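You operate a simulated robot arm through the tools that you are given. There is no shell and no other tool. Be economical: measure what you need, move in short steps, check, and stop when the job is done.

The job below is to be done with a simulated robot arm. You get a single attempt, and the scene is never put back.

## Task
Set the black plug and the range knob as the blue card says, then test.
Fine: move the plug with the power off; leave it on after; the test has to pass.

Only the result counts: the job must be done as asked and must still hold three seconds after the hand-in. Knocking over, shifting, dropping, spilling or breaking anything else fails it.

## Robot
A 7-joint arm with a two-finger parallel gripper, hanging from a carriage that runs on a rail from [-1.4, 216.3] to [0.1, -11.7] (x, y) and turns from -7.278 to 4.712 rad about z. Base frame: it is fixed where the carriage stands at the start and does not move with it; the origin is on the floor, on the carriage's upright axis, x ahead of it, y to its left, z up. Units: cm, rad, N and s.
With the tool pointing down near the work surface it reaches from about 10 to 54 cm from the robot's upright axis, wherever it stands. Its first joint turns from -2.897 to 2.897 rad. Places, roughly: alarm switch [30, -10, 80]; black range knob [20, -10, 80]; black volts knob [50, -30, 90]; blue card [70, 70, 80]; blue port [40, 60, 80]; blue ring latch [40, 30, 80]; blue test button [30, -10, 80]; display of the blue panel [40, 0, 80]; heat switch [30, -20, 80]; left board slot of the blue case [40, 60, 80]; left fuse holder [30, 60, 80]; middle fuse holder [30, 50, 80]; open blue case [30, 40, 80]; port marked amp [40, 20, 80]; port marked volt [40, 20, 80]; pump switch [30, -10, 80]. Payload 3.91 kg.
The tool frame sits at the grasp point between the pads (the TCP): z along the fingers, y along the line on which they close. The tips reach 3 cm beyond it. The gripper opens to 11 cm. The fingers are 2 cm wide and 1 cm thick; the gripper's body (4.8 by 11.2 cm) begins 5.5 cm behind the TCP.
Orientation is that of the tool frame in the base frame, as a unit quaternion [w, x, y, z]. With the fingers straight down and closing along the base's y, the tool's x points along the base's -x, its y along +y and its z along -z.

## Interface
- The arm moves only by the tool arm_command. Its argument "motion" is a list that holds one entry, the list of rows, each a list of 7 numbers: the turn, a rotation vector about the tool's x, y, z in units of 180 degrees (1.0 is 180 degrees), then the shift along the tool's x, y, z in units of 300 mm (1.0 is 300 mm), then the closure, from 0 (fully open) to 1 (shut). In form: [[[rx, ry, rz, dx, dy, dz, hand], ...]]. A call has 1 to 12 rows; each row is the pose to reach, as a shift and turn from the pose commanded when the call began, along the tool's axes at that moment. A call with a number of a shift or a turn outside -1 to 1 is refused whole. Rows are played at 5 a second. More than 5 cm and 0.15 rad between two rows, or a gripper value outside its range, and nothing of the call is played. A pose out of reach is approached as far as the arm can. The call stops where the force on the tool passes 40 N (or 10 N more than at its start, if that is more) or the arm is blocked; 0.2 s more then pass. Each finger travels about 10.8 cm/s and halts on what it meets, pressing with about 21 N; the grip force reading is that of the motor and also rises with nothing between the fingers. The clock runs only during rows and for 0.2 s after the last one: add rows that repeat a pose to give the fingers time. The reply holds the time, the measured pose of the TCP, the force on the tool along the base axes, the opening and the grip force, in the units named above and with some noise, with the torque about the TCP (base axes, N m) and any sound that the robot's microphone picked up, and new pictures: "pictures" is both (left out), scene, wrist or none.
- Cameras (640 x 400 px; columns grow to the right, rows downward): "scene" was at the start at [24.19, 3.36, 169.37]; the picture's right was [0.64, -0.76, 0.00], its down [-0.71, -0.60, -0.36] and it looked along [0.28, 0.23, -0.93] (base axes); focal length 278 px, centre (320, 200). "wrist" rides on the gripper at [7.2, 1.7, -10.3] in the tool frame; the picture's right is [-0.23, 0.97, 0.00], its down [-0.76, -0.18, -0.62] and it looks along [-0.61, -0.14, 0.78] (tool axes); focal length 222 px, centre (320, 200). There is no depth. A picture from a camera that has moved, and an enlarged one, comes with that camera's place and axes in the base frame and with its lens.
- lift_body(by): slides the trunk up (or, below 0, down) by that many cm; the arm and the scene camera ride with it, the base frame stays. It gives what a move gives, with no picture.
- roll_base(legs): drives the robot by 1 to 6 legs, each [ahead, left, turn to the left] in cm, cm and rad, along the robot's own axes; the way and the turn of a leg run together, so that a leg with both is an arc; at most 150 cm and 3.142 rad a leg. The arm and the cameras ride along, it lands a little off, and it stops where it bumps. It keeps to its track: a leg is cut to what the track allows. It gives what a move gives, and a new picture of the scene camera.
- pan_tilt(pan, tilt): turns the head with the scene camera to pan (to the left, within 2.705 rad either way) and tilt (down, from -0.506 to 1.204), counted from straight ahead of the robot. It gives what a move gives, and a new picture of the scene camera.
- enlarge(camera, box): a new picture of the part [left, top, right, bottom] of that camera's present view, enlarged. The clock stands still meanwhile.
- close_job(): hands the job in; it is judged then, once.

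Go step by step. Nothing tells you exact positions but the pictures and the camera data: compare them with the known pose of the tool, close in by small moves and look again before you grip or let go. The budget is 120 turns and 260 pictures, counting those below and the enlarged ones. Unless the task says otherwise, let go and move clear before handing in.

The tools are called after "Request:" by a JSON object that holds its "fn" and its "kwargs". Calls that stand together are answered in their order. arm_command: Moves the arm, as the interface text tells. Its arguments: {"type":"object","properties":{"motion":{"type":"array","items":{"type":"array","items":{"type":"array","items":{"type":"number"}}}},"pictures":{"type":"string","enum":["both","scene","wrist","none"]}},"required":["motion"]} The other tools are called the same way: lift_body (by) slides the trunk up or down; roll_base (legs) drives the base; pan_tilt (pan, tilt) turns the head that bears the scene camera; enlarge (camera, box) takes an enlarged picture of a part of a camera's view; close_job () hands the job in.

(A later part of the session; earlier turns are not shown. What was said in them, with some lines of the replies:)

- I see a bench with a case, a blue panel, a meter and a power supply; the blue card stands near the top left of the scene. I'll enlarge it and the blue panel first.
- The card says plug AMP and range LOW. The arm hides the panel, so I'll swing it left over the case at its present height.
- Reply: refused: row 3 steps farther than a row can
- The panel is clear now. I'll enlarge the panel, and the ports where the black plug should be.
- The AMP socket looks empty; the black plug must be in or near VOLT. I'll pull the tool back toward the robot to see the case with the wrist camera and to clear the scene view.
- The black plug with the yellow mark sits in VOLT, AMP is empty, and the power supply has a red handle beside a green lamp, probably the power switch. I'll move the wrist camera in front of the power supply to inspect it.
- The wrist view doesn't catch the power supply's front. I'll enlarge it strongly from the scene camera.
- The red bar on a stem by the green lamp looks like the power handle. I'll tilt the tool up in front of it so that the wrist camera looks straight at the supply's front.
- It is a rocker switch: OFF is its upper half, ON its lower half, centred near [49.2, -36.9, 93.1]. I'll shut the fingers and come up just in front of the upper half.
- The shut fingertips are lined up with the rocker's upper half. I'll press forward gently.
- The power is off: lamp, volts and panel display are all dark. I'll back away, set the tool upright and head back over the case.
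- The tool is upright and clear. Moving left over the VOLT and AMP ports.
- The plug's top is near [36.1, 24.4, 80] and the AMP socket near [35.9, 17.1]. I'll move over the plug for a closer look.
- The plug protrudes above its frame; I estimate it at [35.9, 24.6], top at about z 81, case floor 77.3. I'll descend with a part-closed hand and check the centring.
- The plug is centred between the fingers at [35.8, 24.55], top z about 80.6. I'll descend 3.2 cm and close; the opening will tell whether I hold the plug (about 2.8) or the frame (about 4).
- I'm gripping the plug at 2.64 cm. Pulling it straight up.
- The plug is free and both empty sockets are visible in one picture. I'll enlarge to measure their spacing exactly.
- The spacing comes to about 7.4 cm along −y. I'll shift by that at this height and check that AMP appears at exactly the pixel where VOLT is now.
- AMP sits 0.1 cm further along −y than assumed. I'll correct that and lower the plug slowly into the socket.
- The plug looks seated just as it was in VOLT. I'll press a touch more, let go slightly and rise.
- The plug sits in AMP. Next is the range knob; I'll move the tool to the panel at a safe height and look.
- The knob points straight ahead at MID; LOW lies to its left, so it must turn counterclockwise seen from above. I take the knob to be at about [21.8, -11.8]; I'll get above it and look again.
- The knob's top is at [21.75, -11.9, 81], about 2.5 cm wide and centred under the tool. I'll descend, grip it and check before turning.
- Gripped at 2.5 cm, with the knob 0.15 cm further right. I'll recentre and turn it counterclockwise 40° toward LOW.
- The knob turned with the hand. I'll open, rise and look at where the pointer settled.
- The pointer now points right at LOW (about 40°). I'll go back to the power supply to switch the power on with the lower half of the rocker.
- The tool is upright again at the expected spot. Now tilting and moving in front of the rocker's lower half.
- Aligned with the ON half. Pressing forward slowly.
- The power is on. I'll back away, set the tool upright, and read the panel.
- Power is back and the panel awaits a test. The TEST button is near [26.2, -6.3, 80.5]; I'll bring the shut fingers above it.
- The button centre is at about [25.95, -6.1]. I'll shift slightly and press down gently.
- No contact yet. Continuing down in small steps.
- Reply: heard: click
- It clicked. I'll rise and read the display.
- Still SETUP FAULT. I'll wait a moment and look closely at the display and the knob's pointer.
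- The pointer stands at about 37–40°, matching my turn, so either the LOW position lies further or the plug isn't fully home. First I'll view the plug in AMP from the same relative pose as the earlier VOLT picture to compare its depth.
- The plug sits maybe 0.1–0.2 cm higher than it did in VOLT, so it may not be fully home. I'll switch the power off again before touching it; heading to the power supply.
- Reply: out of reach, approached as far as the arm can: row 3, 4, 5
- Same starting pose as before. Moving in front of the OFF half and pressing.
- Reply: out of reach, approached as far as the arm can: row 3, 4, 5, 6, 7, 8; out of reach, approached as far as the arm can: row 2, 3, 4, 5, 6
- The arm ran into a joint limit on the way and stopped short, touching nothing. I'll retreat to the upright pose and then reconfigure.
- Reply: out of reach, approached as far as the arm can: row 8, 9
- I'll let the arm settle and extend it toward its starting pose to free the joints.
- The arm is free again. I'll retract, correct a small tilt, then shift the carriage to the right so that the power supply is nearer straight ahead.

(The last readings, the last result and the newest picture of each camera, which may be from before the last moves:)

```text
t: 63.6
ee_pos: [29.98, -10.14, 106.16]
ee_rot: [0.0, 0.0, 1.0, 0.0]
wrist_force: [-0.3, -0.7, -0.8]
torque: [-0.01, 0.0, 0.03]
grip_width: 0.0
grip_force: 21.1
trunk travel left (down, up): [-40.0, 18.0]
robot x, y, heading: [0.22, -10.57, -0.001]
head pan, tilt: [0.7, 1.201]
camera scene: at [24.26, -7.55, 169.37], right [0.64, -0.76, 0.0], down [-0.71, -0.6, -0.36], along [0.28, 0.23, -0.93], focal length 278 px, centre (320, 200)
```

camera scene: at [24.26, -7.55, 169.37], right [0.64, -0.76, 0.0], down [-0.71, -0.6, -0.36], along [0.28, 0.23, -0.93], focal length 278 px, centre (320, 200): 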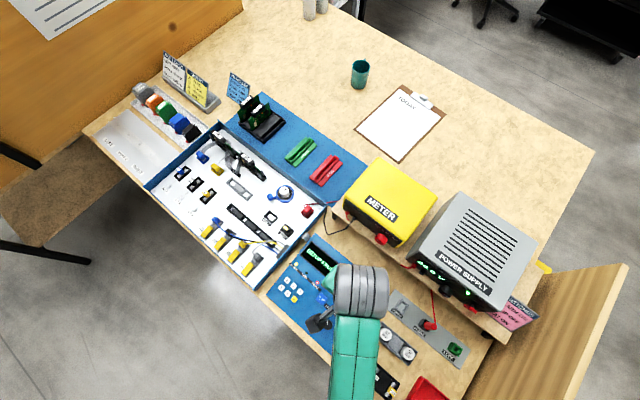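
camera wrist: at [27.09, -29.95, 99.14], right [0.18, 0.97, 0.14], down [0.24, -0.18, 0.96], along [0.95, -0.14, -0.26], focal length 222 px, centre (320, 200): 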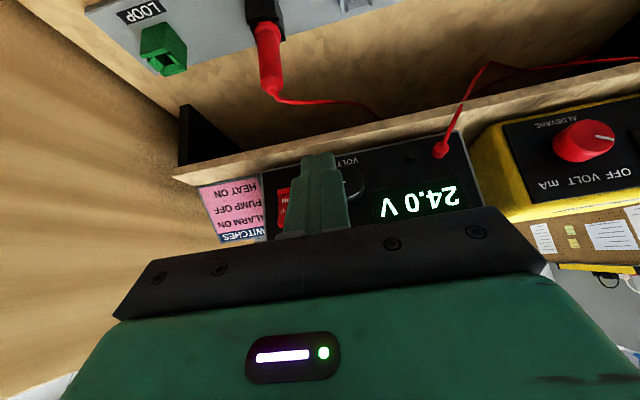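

Carriage moved by about -10.9. Now coming in front of the rocker again.

Request:
{"fn": "arm_command", "kwargs": {"motion": [[[0, 0, 0, 0.05, -0.15, 0.02, 1], [0, 0, 0, 0.05, -0.3, 0.04, 1], [0, 0, 0, 0.05, -0.45, 0.06, 1], [0, -0.045, 0, 0, -0.56, 0.1, 1], [0, -0.09, 0, -0.06, -0.66, 0.15, 1], [0, -0.135, 0, -0.13, -0.75, 0.2, 1], [0, -0.18, 0, -0.21, -0.82, 0.26, 1], [0, -0.222, 0, -0.3, -0.893, 0.31, 1], [0, -0.222, 0, -0.38, -0.893, 0.333, 1], [0, -0.222, 0, -0.417, -0.893, 0.333, 1], [0, -0.222, 0, -0.417, -0.893, 0.333, 1]]], "pictures": "wrist"}}

```text
t: 66.0
ee_pos: [42.56, -37.02, 96.07]
ee_rot: [0.343, 0.001, 0.939, 0.0]
wrist_force: [0.4, 0.1, -0.2]
torque: [-0.01, 0.02, 0.02]
grip_width: 0.01
grip_force: 20.7
trunk travel left (down, up): [-40.0, 18.0]
robot x, y, heading: [0.17, -11.03, -0.004]
head pan, tilt: [0.7, 1.201]
camera wrist: at [30.3, -35.37, 99.39], right [0.17, 0.97, 0.15], down [0.18, -0.18, 0.97], along [0.97, -0.14, -0.21], focal length 222 px, centre (320, 200)
```

wrist: 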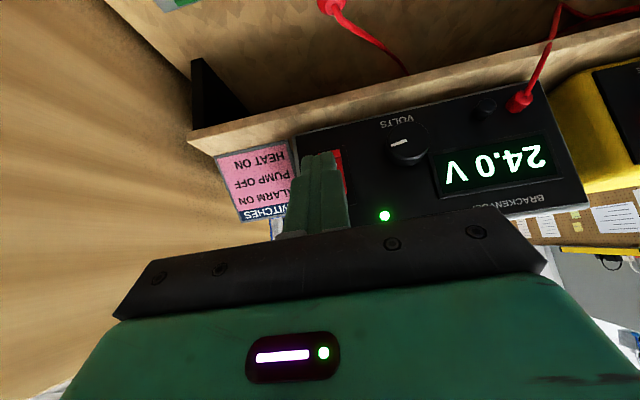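

The arm arrived as planned, with the same view as at the first press. Pressing OFF.

Request:
{"fn": "arm_command", "kwargs": {"motion": [[[0, 0, 0, -0.0255, 0.003, 0.0215, 1], [0, 0, 0, -0.051, 0.004, 0.043, 1], [0, 0, 0, -0.064, 0.004, 0.054, 1], [0, 0, 0, -0.0765, 0.004, 0.0645, 1], [0, 0, 0, -0.089, 0.004, 0.075, 1], [0, 0, 0, -0.1, 0.004, 0.0845, 1]]], "pictures": "wrist"}}

Request:
{"fn": "arm_command", "kwargs": {"motion": [[[0, 0, 0, 0.102, 0, -0.086, 1], [0, 0, 0, 0.204, 0, -0.172, 1], [0, 0, 0, 0.306, 0, -0.258, 1], [0, 0.045, 0, 0.28, 0, -0.31, 1], [0, 0.09, 0, 0.256, 0, -0.36, 1], [0, 0.135, 0, 0.232, 0, -0.41, 1], [0, 0.18, 0, 0.208, 0, -0.46, 1], [0, 0.222, 0, 0.185, 0, -0.505, 1], [0, 0.222, 0, 0.185, 0.15, -0.505, 1], [0, 0.222, 0, 0.185, 0.31, -0.505, 1], [0, 0.222, 0, 0.185, 0.47, -0.505, 1], [0, 0.222, 0, 0.185, 0.63, -0.505, 1]]], "pictures": "scene"}}

```text
t: 67.4
ee_pos: [46.31, -36.83, 96.01]
ee_rot: [0.341, 0.001, 0.94, 0.0]
wrist_force: [-8.4, 3.1, 4.5]
torque: [0.08, 0.04, 0.07]
grip_width: 0.02
grip_force: 20.7
trunk travel left (down, up): [-40.0, 18.0]
robot x, y, heading: [0.23, -10.48, -0.003]
head pan, tilt: [0.7, 1.201]
camera wrist: at [34.02, -35.23, 99.36], right [0.17, 0.97, 0.15], down [0.18, -0.18, 0.97], along [0.97, -0.14, -0.21], focal length 222 px, centre (320, 200)
```

wrist: 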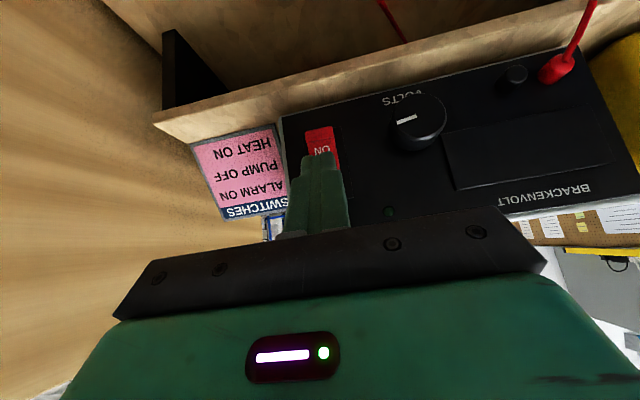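

```text
t: 70.0
ee_pos: [32.33, -17.99, 104.18]
ee_rot: [0.0, 0.002, 1.0, -0.001]
wrist_force: [0.1, -0.1, -0.3]
torque: [0.01, -0.01, 0.01]
grip_width: 0.0
grip_force: 21.5
trunk travel left (down, up): [-40.0, 18.0]
robot x, y, heading: [0.21, -11.24, 0.001]
head pan, tilt: [0.7, 1.201]
camera scene: at [24.25, -7.56, 169.37], right [0.64, -0.77, 0.0], down [-0.71, -0.6, -0.36], along [0.28, 0.23, -0.93], focal length 278 px, centre (320, 200)
```

scene: 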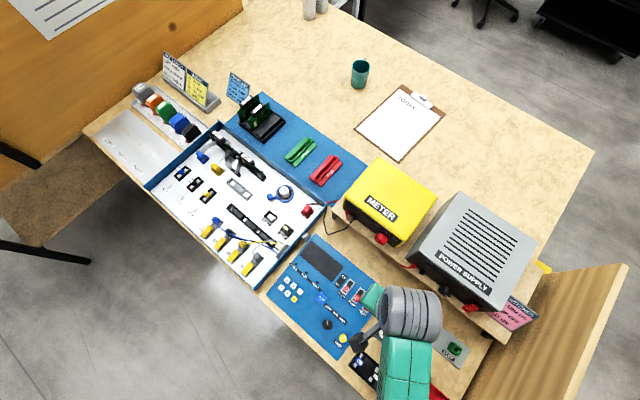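

Power is off again. Now over to the plug in AMP with shut fingers, to press it home from above.

Request:
{"fn": "arm_command", "kwargs": {"motion": [[[0, 0, 0, 0, 0.15, 0, 1], [0, 0, 0, 0, 0.3, 0, 1], [0, 0, 0, 0, 0.45, 0, 1], [0, 0, 0, -0.04, 0.6, 0, 1], [0, 0, 0, -0.08, 0.75, 0, 1], [0, 0, 0, -0.11, 0.9, 0, 1], [0, 0, 0, -0.117, 1.0, 0, 1], [0, 0, 0, -0.117, 1.0, 0, 1]]], "pictures": "none"}}

Request:
{"fn": "arm_command", "kwargs": {"motion": [[[0, 0, 0, 0, 0.1, 0.05, 1], [0, 0, 0, 0, 0.167, 0.18, 1], [0, 0, 0, 0, 0.167, 0.33, 1], [0, 0, 0, 0, 0.167, 0.47, 1], [0, 0, 0, 0, 0.167, 0.6, 1], [0, 0, 0, 0, 0.167, 0.6, 1]]], "pictures": "wrist"}}

Request:
{"fn": "enlarge", "kwargs": {"camera": "wrist", "box": [240, 80, 400, 180]}}

```text
t: 71.8
ee_pos: [36.05, 12.07, 104.18]
ee_rot: [0.002, 0.0, 1.0, 0.0]
wrist_force: [-0.3, -0.2, 0.7]
torque: [-0.01, -0.01, -0.03]
grip_width: 0.0
grip_force: 20.8
trunk travel left (down, up): [-40.0, 18.0]
robot x, y, heading: [0.4, -11.12, 0.003]
head pan, tilt: [0.7, 1.201]
```

```text
t: 73.2
ee_pos: [36.18, 16.91, 86.05]
ee_rot: [0.001, 0.0, 1.0, 0.0]
wrist_force: [0.0, 0.2, 0.5]
torque: [0.03, -0.02, -0.02]
grip_width: 0.02
grip_force: 21.0
trunk travel left (down, up): [-40.0, 18.0]
robot x, y, heading: [0.41, -10.86, 0.001]
head pan, tilt: [0.7, 1.201]
camera wrist: at [28.73, 18.68, 96.52], right [0.23, 0.97, 0.0], down [0.76, -0.18, 0.62], along [0.61, -0.14, -0.78], focal length 222 px, centre (320, 200)
```

wrist: 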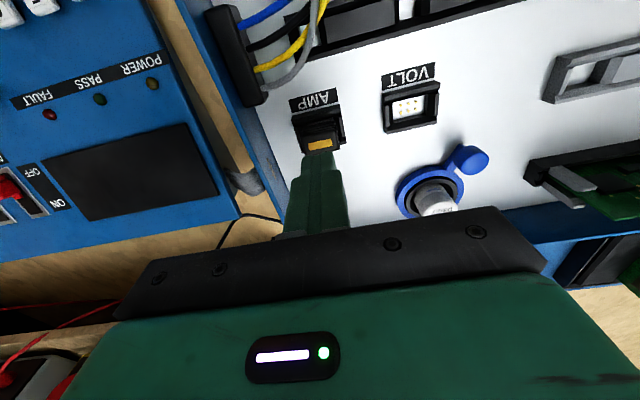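

```text
4.00 times, centred on (320, 130) of wrist
camera zoom: at [28.73, 18.68, 96.52], right [0.23, 0.97, 0.0], down [0.76, -0.18, 0.62], along [0.61, -0.14, -0.78], focal length 888 px, centre (320, 480)
```

zoom: 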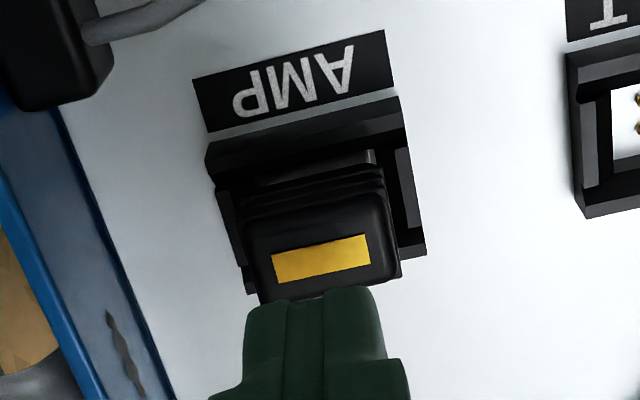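

Fingers are above the plug. Pressing down in small steps until it resists firmly.

Request:
{"fn": "arm_command", "kwargs": {"motion": [[[0, 0, 0, 0, 0.001, 0.04, 1], [0, 0, 0, 0, 0.001, 0.06, 1], [0, 0, 0, 0, 0.001, 0.07, 1], [0, 0, 0, 0, 0.001, 0.077, 1], [0, 0, 0, 0, 0.001, 0.083, 1], [0, 0, 0, 0, 0.001, 0.088, 1], [0, 0, 0, 0, 0.001, 0.092, 1]]], "pictures": "none"}}

```text
t: 74.9
ee_pos: [36.28, 17.35, 83.8]
ee_rot: [0.004, 0.0, 1.0, 0.002]
wrist_force: [-3.2, -3.1, 26.9]
torque: [-0.13, 0.4, -0.01]
grip_width: 0.01
grip_force: 21.1
trunk travel left (down, up): [-40.0, 18.0]
robot x, y, heading: [0.34, -10.54, 0.001]
head pan, tilt: [0.7, 1.201]
stopped in row 7: the force on the tool passed its limit at 41 N (the readings are from after the stop); the commanded pose is now the measured one
```

It resisted at 41 N, so the plug should now be home. I'll rise and compare the picture.

Request:
{"fn": "arm_command", "kwargs": {"motion": [[[0, 0, 0, 0.003, -0.003, -0.05, 1], [0, 0, 0, 0.005, -0.01, -0.13, 0.8], [0, 0, 0, 0.005, -0.015, -0.213, 0.5], [0, 0, 0, 0.005, -0.015, -0.213, 0], [0, 0, 0, 0.005, -0.015, -0.213, 0], [0, 0, 0, 0.005, -0.015, -0.213, 0]]], "pictures": "none"}}

Request:
{"fn": "enlarge", "kwargs": {"camera": "wrist", "box": [240, 80, 400, 180]}}

```text
t: 76.3
ee_pos: [36.06, 16.68, 89.86]
ee_rot: [0.003, 0.0, 1.0, 0.001]
wrist_force: [0.0, 0.4, -0.7]
torque: [-0.01, -0.03, 0.01]
grip_width: 11.0
grip_force: 0.1
trunk travel left (down, up): [-40.0, 18.0]
robot x, y, heading: [0.17, -10.67, -0.0]
head pan, tilt: [0.7, 1.201]
```

```text
4.00 times, centred on (320, 130) of wrist
camera zoom: at [28.66, 18.36, 100.29], right [0.23, 0.97, 0.0], down [0.76, -0.18, 0.63], along [0.61, -0.14, -0.78], focal length 888 px, centre (320, 480)
```

zoom: 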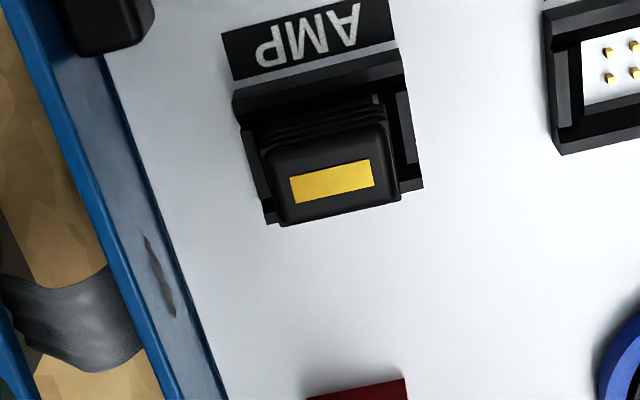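

The picture is unchanged, so the plug was already home; the knob is the suspect. I'll go back to it and turn it further left, watching for a stop.

Request:
{"fn": "arm_command", "kwargs": {"motion": [[[0, 0, 0, 0, 0, -0.15, 0.5], [0, 0, 0, 0.07, -0.13, -0.19, 0.5], [0, 0, 0, 0.14, -0.26, -0.19, 0.5], [0, 0, 0, 0.21, -0.4, -0.19, 0.5], [0, 0, 0, 0.28, -0.54, -0.19, 0.5], [0, 0, 0, 0.35, -0.68, -0.19, 0.5], [0, 0, 0, 0.42, -0.8, -0.19, 0.5], [0, 0, 0, 0.477, -0.92, -0.19, 0.5], [0, 0, 0, 0.477, -0.955, -0.1, 0.5], [0, 0, 0, 0.477, -0.957, 0.03, 0.5], [0, 0, 0, 0.477, -0.957, 0.03, 0.5]]], "pictures": "none"}}

Request:
{"fn": "enlarge", "kwargs": {"camera": "wrist", "box": [220, 80, 420, 205]}}

```text
t: 78.7
ee_pos: [21.66, -11.97, 88.9]
ee_rot: [0.004, 0.0, 1.0, 0.001]
wrist_force: [-0.4, 0.2, 0.7]
torque: [0.02, 0.0, -0.03]
grip_width: 5.49
grip_force: 0.0
trunk travel left (down, up): [-40.0, 18.0]
robot x, y, heading: [0.42, -11.08, 0.0]
head pan, tilt: [0.7, 1.201]
```

```text
3.20 times, centred on (320, 142) of wrist
camera zoom: at [14.31, -10.34, 99.25], right [0.23, 0.97, 0.0], down [0.76, -0.18, 0.63], along [0.61, -0.14, -0.78], focal length 711 px, centre (320, 384)
```

zoom: 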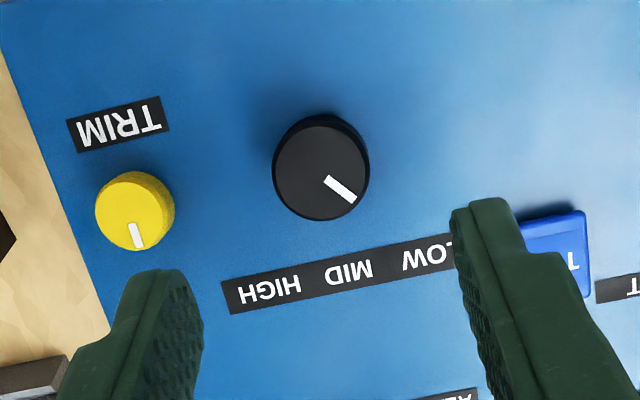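

The pointer is at about 38°. Descending, gripping, and turning another 20° counterclockwise, with readings.

Request:
{"fn": "arm_command", "kwargs": {"motion": [[[0, 0, 0, 0.003, -0.002, 0.1, 0.5], [0, 0, 0, 0.003, -0.002, 0.17, 0.55], [0, 0, 0, 0.003, -0.002, 0.2, 0.55], [0, 0, 0, 0.003, -0.004, 0.2, 0.7], [0, 0, 0, 0.003, -0.005, 0.2, 0.85], [0, 0, 0, 0.003, -0.005, 0.2, 0.85], [0, 0, -0.028, 0.003, -0.005, 0.2, 0.85], [0, 0, -0.056, 0.003, -0.005, 0.2, 0.85], [0, 0, -0.084, 0.003, -0.005, 0.2, 0.85], [0, 0, -0.111, 0.003, -0.005, 0.2, 0.85], [0, 0, -0.111, 0.003, -0.005, 0.2, 0.85]]], "pictures": "none"}}

Request:
{"fn": "enlarge", "kwargs": {"camera": "wrist", "box": [220, 80, 420, 205]}}

```text
t: 81.1
ee_pos: [21.81, -12.18, 82.87]
ee_rot: [0.002, -0.174, 0.985, 0.0]
wrist_force: [-1.7, -1.0, 13.7]
torque: [0.22, -0.25, -0.43]
grip_width: 2.5
grip_force: 45.0
trunk travel left (down, up): [-40.0, 18.0]
robot x, y, heading: [0.31, -10.84, 0.004]
head pan, tilt: [0.7, 1.201]
```

```text
3.20 times, centred on (320, 142) of wrist
camera zoom: at [14.17, -13.12, 93.26], right [-0.12, 0.99, 0.0], down [0.77, 0.09, 0.63], along [0.62, 0.08, -0.78], focal length 711 px, centre (320, 384)
```

zoom: 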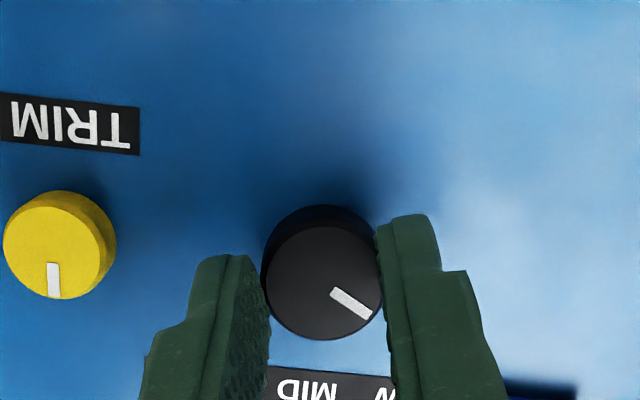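

There's now a resisting torque of about 0.4 N m, unlike before. I'll let go and see whether the knob stays or springs back.

Request:
{"fn": "arm_command", "kwargs": {"motion": [[[0, 0, 0, 0, 0, 0, 0.6], [0, 0, 0, 0, 0, 0, 0.5], [0, 0, 0, 0, 0, -0.1, 0.5], [0, 0, 0.03, 0, 0, -0.2, 0.5], [0, 0, 0.07, 0, 0, -0.2, 0.5], [0, 0, 0.111, 0, 0, -0.2, 0.5], [0, 0, 0.111, 0, 0, -0.2, 0.5]]], "pictures": "none"}}

Request:
{"fn": "enlarge", "kwargs": {"camera": "wrist", "box": [220, 80, 420, 205]}}

```text
t: 82.7
ee_pos: [21.63, -12.17, 88.96]
ee_rot: [0.002, 0.001, 1.0, 0.001]
wrist_force: [0.3, -0.9, 0.7]
torque: [-0.01, 0.02, -0.02]
grip_width: 5.5
grip_force: 0.0
trunk travel left (down, up): [-40.0, 18.0]
robot x, y, heading: [0.33, -11.1, 0.002]
head pan, tilt: [0.7, 1.201]
```

```text
3.20 times, centred on (320, 142) of wrist
camera zoom: at [14.25, -10.53, 99.26], right [0.23, 0.97, 0.0], down [0.76, -0.18, 0.63], along [0.61, -0.14, -0.78], focal length 711 px, centre (320, 384)
```

zoom: 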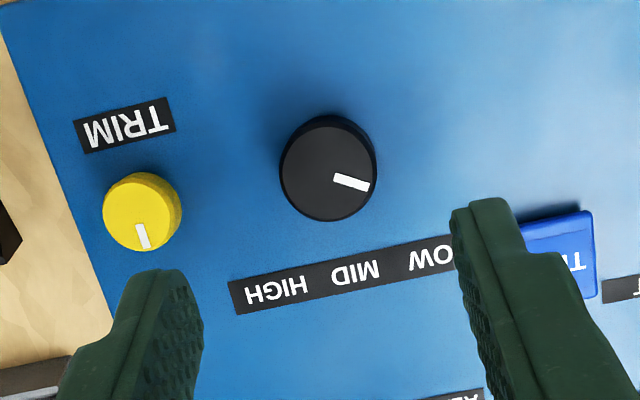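

The knob stayed at about 60° with no detent. I'll power up and see what the panel says in this position.

Request:
{"fn": "arm_command", "kwargs": {"motion": [[[0, 0, 0, 0, 0, -0.15, 0.7], [0, 0, 0, 0, 0, -0.3, 1], [0, 0, 0, -0.05, 0, -0.44, 1], [0, 0, 0, -0.14, 0.03, -0.55, 1], [0, 0, 0, -0.278, 0.065, -0.567, 1], [0, 0, 0, -0.278, 0.065, -0.567, 1]]], "pictures": "none"}}

Request:
{"fn": "arm_command", "kwargs": {"motion": [[[0, 0, 0, 0.05, -0.15, 0.02, 1], [0, 0, 0, 0.05, -0.3, 0.04, 1], [0, 0, 0, 0.05, -0.45, 0.06, 1], [0, -0.045, 0, 0, -0.56, 0.12, 1], [0, -0.09, 0, -0.06, -0.66, 0.19, 1], [0, -0.135, 0, -0.13, -0.75, 0.26, 1], [0, -0.18, 0, -0.21, -0.82, 0.33, 1], [0, -0.222, 0, -0.3, -0.893, 0.39, 1], [0, -0.222, 0, -0.38, -0.893, 0.422, 1], [0, -0.222, 0, -0.417, -0.893, 0.422, 1], [0, -0.222, 0, -0.417, -0.893, 0.422, 1]]], "pictures": "wrist"}}

```text
t: 84.1
ee_pos: [29.93, -10.29, 105.94]
ee_rot: [0.003, 0.003, 1.0, 0.003]
wrist_force: [0.0, 1.8, 0.3]
torque: [-0.13, 0.02, -0.01]
grip_width: 0.0
grip_force: 20.6
out of reach, approached as far as the arm can: row 4
trunk travel left (down, up): [-40.0, 18.0]
robot x, y, heading: [-0.09, -11.09, 0.004]
head pan, tilt: [0.7, 1.201]
```

```text
t: 86.5
ee_pos: [42.38, -37.01, 93.38]
ee_rot: [0.344, 0.001, 0.939, 0.0]
wrist_force: [0.3, 0.3, -0.4]
torque: [0.0, 0.01, 0.01]
grip_width: 0.0
grip_force: 20.8
trunk travel left (down, up): [-40.0, 18.0]
robot x, y, heading: [0.09, -10.84, -0.001]
head pan, tilt: [0.7, 1.201]
camera wrist: at [30.14, -35.33, 96.54], right [0.17, 0.97, 0.15], down [0.18, -0.18, 0.97], along [0.97, -0.14, -0.21], focal length 222 px, centre (320, 200)
```

wrist: 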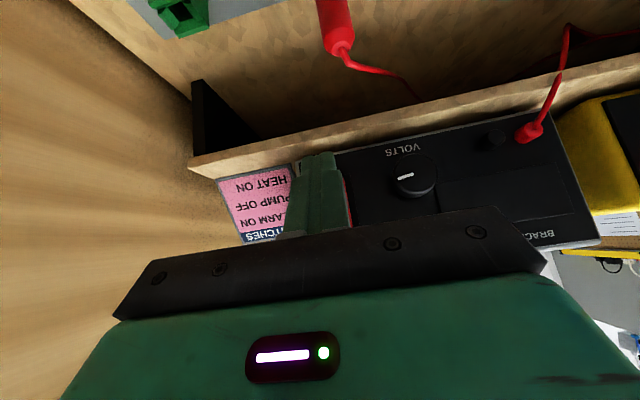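

In position at the ON half. Pressing, then backing off.

Request:
{"fn": "arm_command", "kwargs": {"motion": [[[0, 0, 0, -0.0255, 0.003, 0.0215, 1], [0, 0, 0, -0.051, 0.004, 0.043, 1], [0, 0, 0, -0.064, 0.004, 0.054, 1], [0, 0, 0, -0.0765, 0.004, 0.0645, 1], [0, 0, 0, -0.089, 0.004, 0.075, 1], [0, 0, 0, -0.1, 0.004, 0.0845, 1]]], "pictures": "scene"}}

Request:
{"fn": "enlarge", "kwargs": {"camera": "scene", "box": [260, 230, 380, 350]}}

Request:
{"fn": "arm_command", "kwargs": {"motion": [[[0, 0, 0, 0.102, 0, -0.086, 1], [0, 0, 0, 0.204, 0, -0.172, 1], [0, 0, 0, 0.306, 0, -0.258, 1], [0, 0.045, 0, 0.28, 0, -0.31, 1], [0, 0.09, 0, 0.256, 0, -0.36, 1], [0, 0.135, 0, 0.232, 0, -0.41, 1], [0, 0.18, 0, 0.208, 0, -0.46, 1], [0, 0.222, 0, 0.185, 0, -0.505, 1], [0, 0.222, 0, 0.185, 0.15, -0.505, 1], [0, 0.222, 0, 0.185, 0.31, -0.505, 1], [0, 0.222, 0, 0.185, 0.31, -0.505, 1]]], "pictures": "none"}}

```text
t: 87.9
ee_pos: [46.33, -36.91, 93.33]
ee_rot: [0.343, 0.001, 0.939, 0.002]
wrist_force: [-6.5, 0.1, 0.3]
torque: [0.0, 0.11, 0.04]
grip_width: 0.0
grip_force: 21.5
trunk travel left (down, up): [-40.0, 18.0]
robot x, y, heading: [0.5, -10.98, -0.001]
head pan, tilt: [0.7, 1.201]
camera scene: at [24.21, -7.55, 169.35], right [0.64, -0.77, 0.0], down [-0.71, -0.6, -0.36], along [0.28, 0.23, -0.93], focal length 278 px, centre (320, 200)
```

scene: 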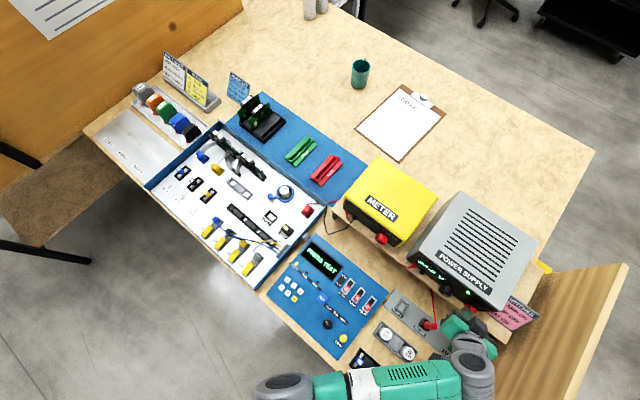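

```text
3.33 times, centred on (320, 290) of scene
camera zoom: at [24.21, -7.55, 169.35], right [0.64, -0.77, 0.0], down [-0.71, -0.6, -0.36], along [0.28, 0.23, -0.93], focal length 926 px, centre (320, -100)
```

zoom: 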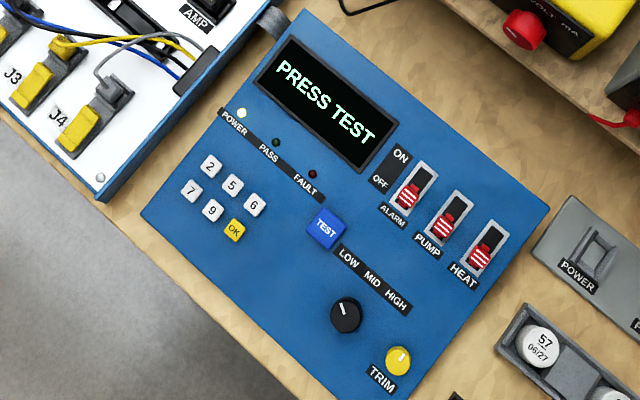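

```text
t: 90.3
ee_pos: [32.41, -27.55, 101.16]
ee_rot: [0.002, 0.0, 1.0, 0.001]
wrist_force: [-0.1, 0.4, 0.1]
torque: [0.01, 0.02, 0.01]
grip_width: 0.0
grip_force: 20.8
trunk travel left (down, up): [-40.0, 18.0]
robot x, y, heading: [0.02, -10.81, -0.006]
head pan, tilt: [0.7, 1.201]
```

The panel now reads PRESS TEST with the fault lamp out. Moving over the TEST button again.

Request:
{"fn": "arm_command", "kwargs": {"motion": [[[0, 0, 0, 0.03, 0.14, 0, 1], [0, 0, 0, 0.06, 0.28, 0, 1], [0, 0, 0, 0.1, 0.42, 0, 1], [0, 0, 0, 0.15, 0.56, 0.03, 1], [0, 0, 0, 0.2, 0.713, 0.06, 1], [0, 0, 0, 0.212, 0.713, 0.2, 1], [0, 0, 0, 0.212, 0.713, 0.36, 1], [0, 0, 0, 0.212, 0.713, 0.5, 1], [0, 0, 0, 0.212, 0.713, 0.56, 1], [0, 0, 0, 0.212, 0.713, 0.56, 1]]], "pictures": "wrist"}}

```text
t: 92.5
ee_pos: [26.14, -6.13, 84.58]
ee_rot: [0.002, 0.0, 1.0, 0.001]
wrist_force: [-0.4, 0.5, -0.2]
torque: [-0.03, -0.01, 0.0]
grip_width: 0.01
grip_force: 20.9
trunk travel left (down, up): [-40.0, 18.0]
robot x, y, heading: [0.26, -11.16, 0.004]
head pan, tilt: [0.7, 1.201]
camera wrist: at [18.7, -4.52, 94.86], right [0.23, 0.97, 0.0], down [0.76, -0.18, 0.63], along [0.61, -0.14, -0.78], focal length 222 px, centre (320, 200)
```

wrist: 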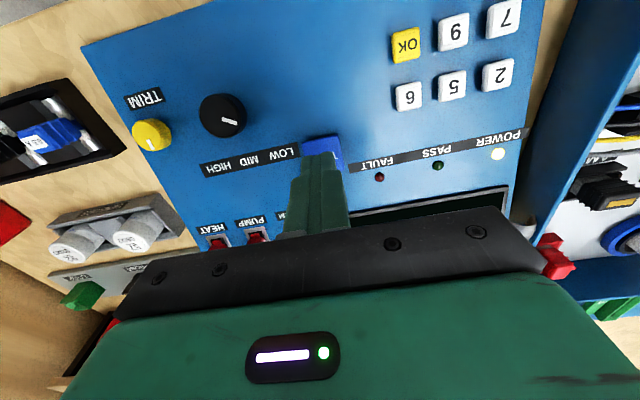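

Above the button. Pressing down in small steps to the depth that clicked before, then rising.

Request:
{"fn": "arm_command", "kwargs": {"motion": [[[0, 0, 0, 0.002, 0, 0.04, 1], [0, 0, 0, 0.002, 0, 0.056, 1], [0, 0, 0, 0.002, 0, 0.066, 1], [0, 0, 0, 0.002, 0, 0.074, 1], [0, 0, 0, 0.002, 0, 0.082, 1], [0, 0, 0, 0.002, 0, 0.085, 1]]], "pictures": "none"}}

Request:
{"fn": "arm_command", "kwargs": {"motion": [[[0, 0, 0, 0, 0, -0.05, 1], [0, 0, 0, 0, 0, -0.18, 1], [0, 0, 0, 0, 0, -0.34, 1], [0, 0, 0, 0.1, 0, -0.45, 1], [0, 0, 0, 0.1, 0, -0.45, 1]]], "pictures": "wrist"}}

Request:
{"fn": "enlarge", "kwargs": {"camera": "wrist", "box": [200, 20, 520, 220]}}

```text
t: 93.9
ee_pos: [26.23, -6.19, 82.17]
ee_rot: [0.003, 0.001, 1.0, 0.001]
wrist_force: [-6.9, -1.6, 40.1]
torque: [-0.05, -0.21, -0.04]
grip_width: 0.02
grip_force: 20.8
trunk travel left (down, up): [-40.0, 18.0]
robot x, y, heading: [0.17, -10.87, -0.001]
head pan, tilt: [0.7, 1.201]
heard: click
```

```text
t: 95.1
ee_pos: [22.85, -6.26, 95.5]
ee_rot: [0.001, 0.0, 1.0, 0.001]
wrist_force: [0.3, -0.6, 0.2]
torque: [0.03, 0.0, 0.0]
grip_width: 0.0
grip_force: 20.9
trunk travel left (down, up): [-40.0, 18.0]
robot x, y, heading: [-0.14, -11.14, 0.0]
head pan, tilt: [0.7, 1.201]
camera wrist: at [15.45, -4.5, 105.8], right [0.23, 0.97, 0.0], down [0.76, -0.18, 0.63], along [0.61, -0.14, -0.78], focal length 222 px, centre (320, 200)
```

wrist: 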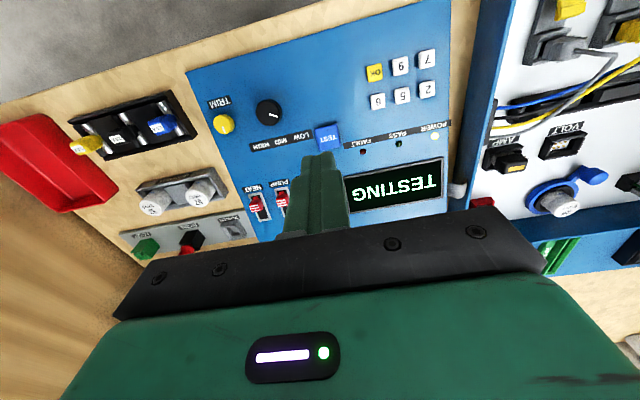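

```text
2.00 times, centred on (360, 120) of wrist
camera zoom: at [15.45, -4.5, 105.8], right [0.23, 0.97, 0.0], down [0.76, -0.18, 0.63], along [0.61, -0.14, -0.78], focal length 444 px, centre (240, 360)
```

zoom: 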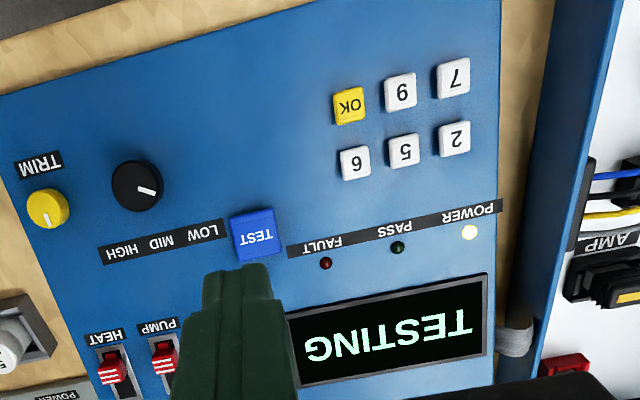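

It shows TESTING. I'll wait, moving nothing.

Request:
{"fn": "arm_command", "kwargs": {"motion": [[[0, 0, 0, 0, 0, 0, 1], [0, 0, 0, 0, 0, 0, 1], [0, 0, 0, 0, 0, 0, 1], [0, 0, 0, 0, 0, 0, 1], [0, 0, 0, 0, 0, 0, 1], [0, 0, 0, 0, 0, 0, 1], [0, 0, 0, 0, 0, 0, 1], [0, 0, 0, 0, 0, 0, 1], [0, 0, 0, 0, 0, 0, 1], [0, 0, 0, 0, 0, 0, 1], [0, 0, 0, 0, 0, 0, 1], [0, 0, 0, 0, 0, 0, 1]]], "pictures": "none"}}

Request:
{"fn": "enlarge", "kwargs": {"camera": "wrist", "box": [200, 20, 520, 220]}}

```text
t: 97.7
ee_pos: [22.98, -6.18, 95.45]
ee_rot: [0.003, 0.0, 1.0, 0.002]
wrist_force: [-0.3, -0.5, 0.1]
torque: [0.02, -0.01, -0.01]
grip_width: 0.0
grip_force: 21.1
trunk travel left (down, up): [-40.0, 18.0]
robot x, y, heading: [-0.04, -11.11, -0.004]
head pan, tilt: [0.7, 1.201]
```

```text
2.00 times, centred on (360, 120) of wrist
camera zoom: at [15.5, -4.5, 105.77], right [0.23, 0.97, 0.0], down [0.76, -0.18, 0.63], along [0.61, -0.14, -0.78], focal length 444 px, centre (240, 360)
```

zoom: 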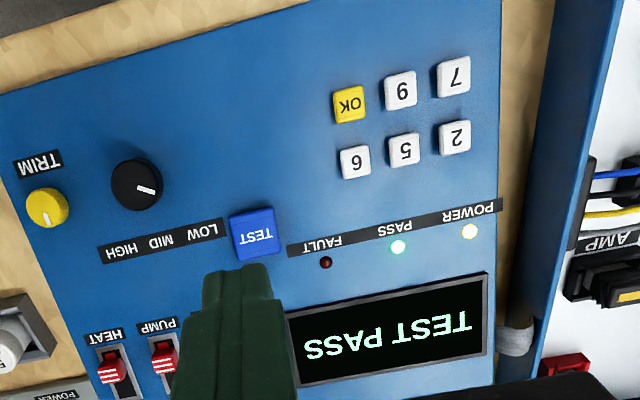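

The display reads TEST PASS with the pass lamp lit, the power is on and the arm is clear; handing in.

Request:
{"fn": "close_job", "kwargs": {}}

```text
The job is handed in.
```

The black plug is in AMP, the range knob is on LOW and the power is on. The panel reads TEST PASS with its green lamp lit, and I handed the job in with the arm clear.

The first test showed SETUP FAULT because I hadn't turned the knob far enough. I switched the power off again, pressed the plug in firmly and turned the knob further, then powered up. The second test passed.
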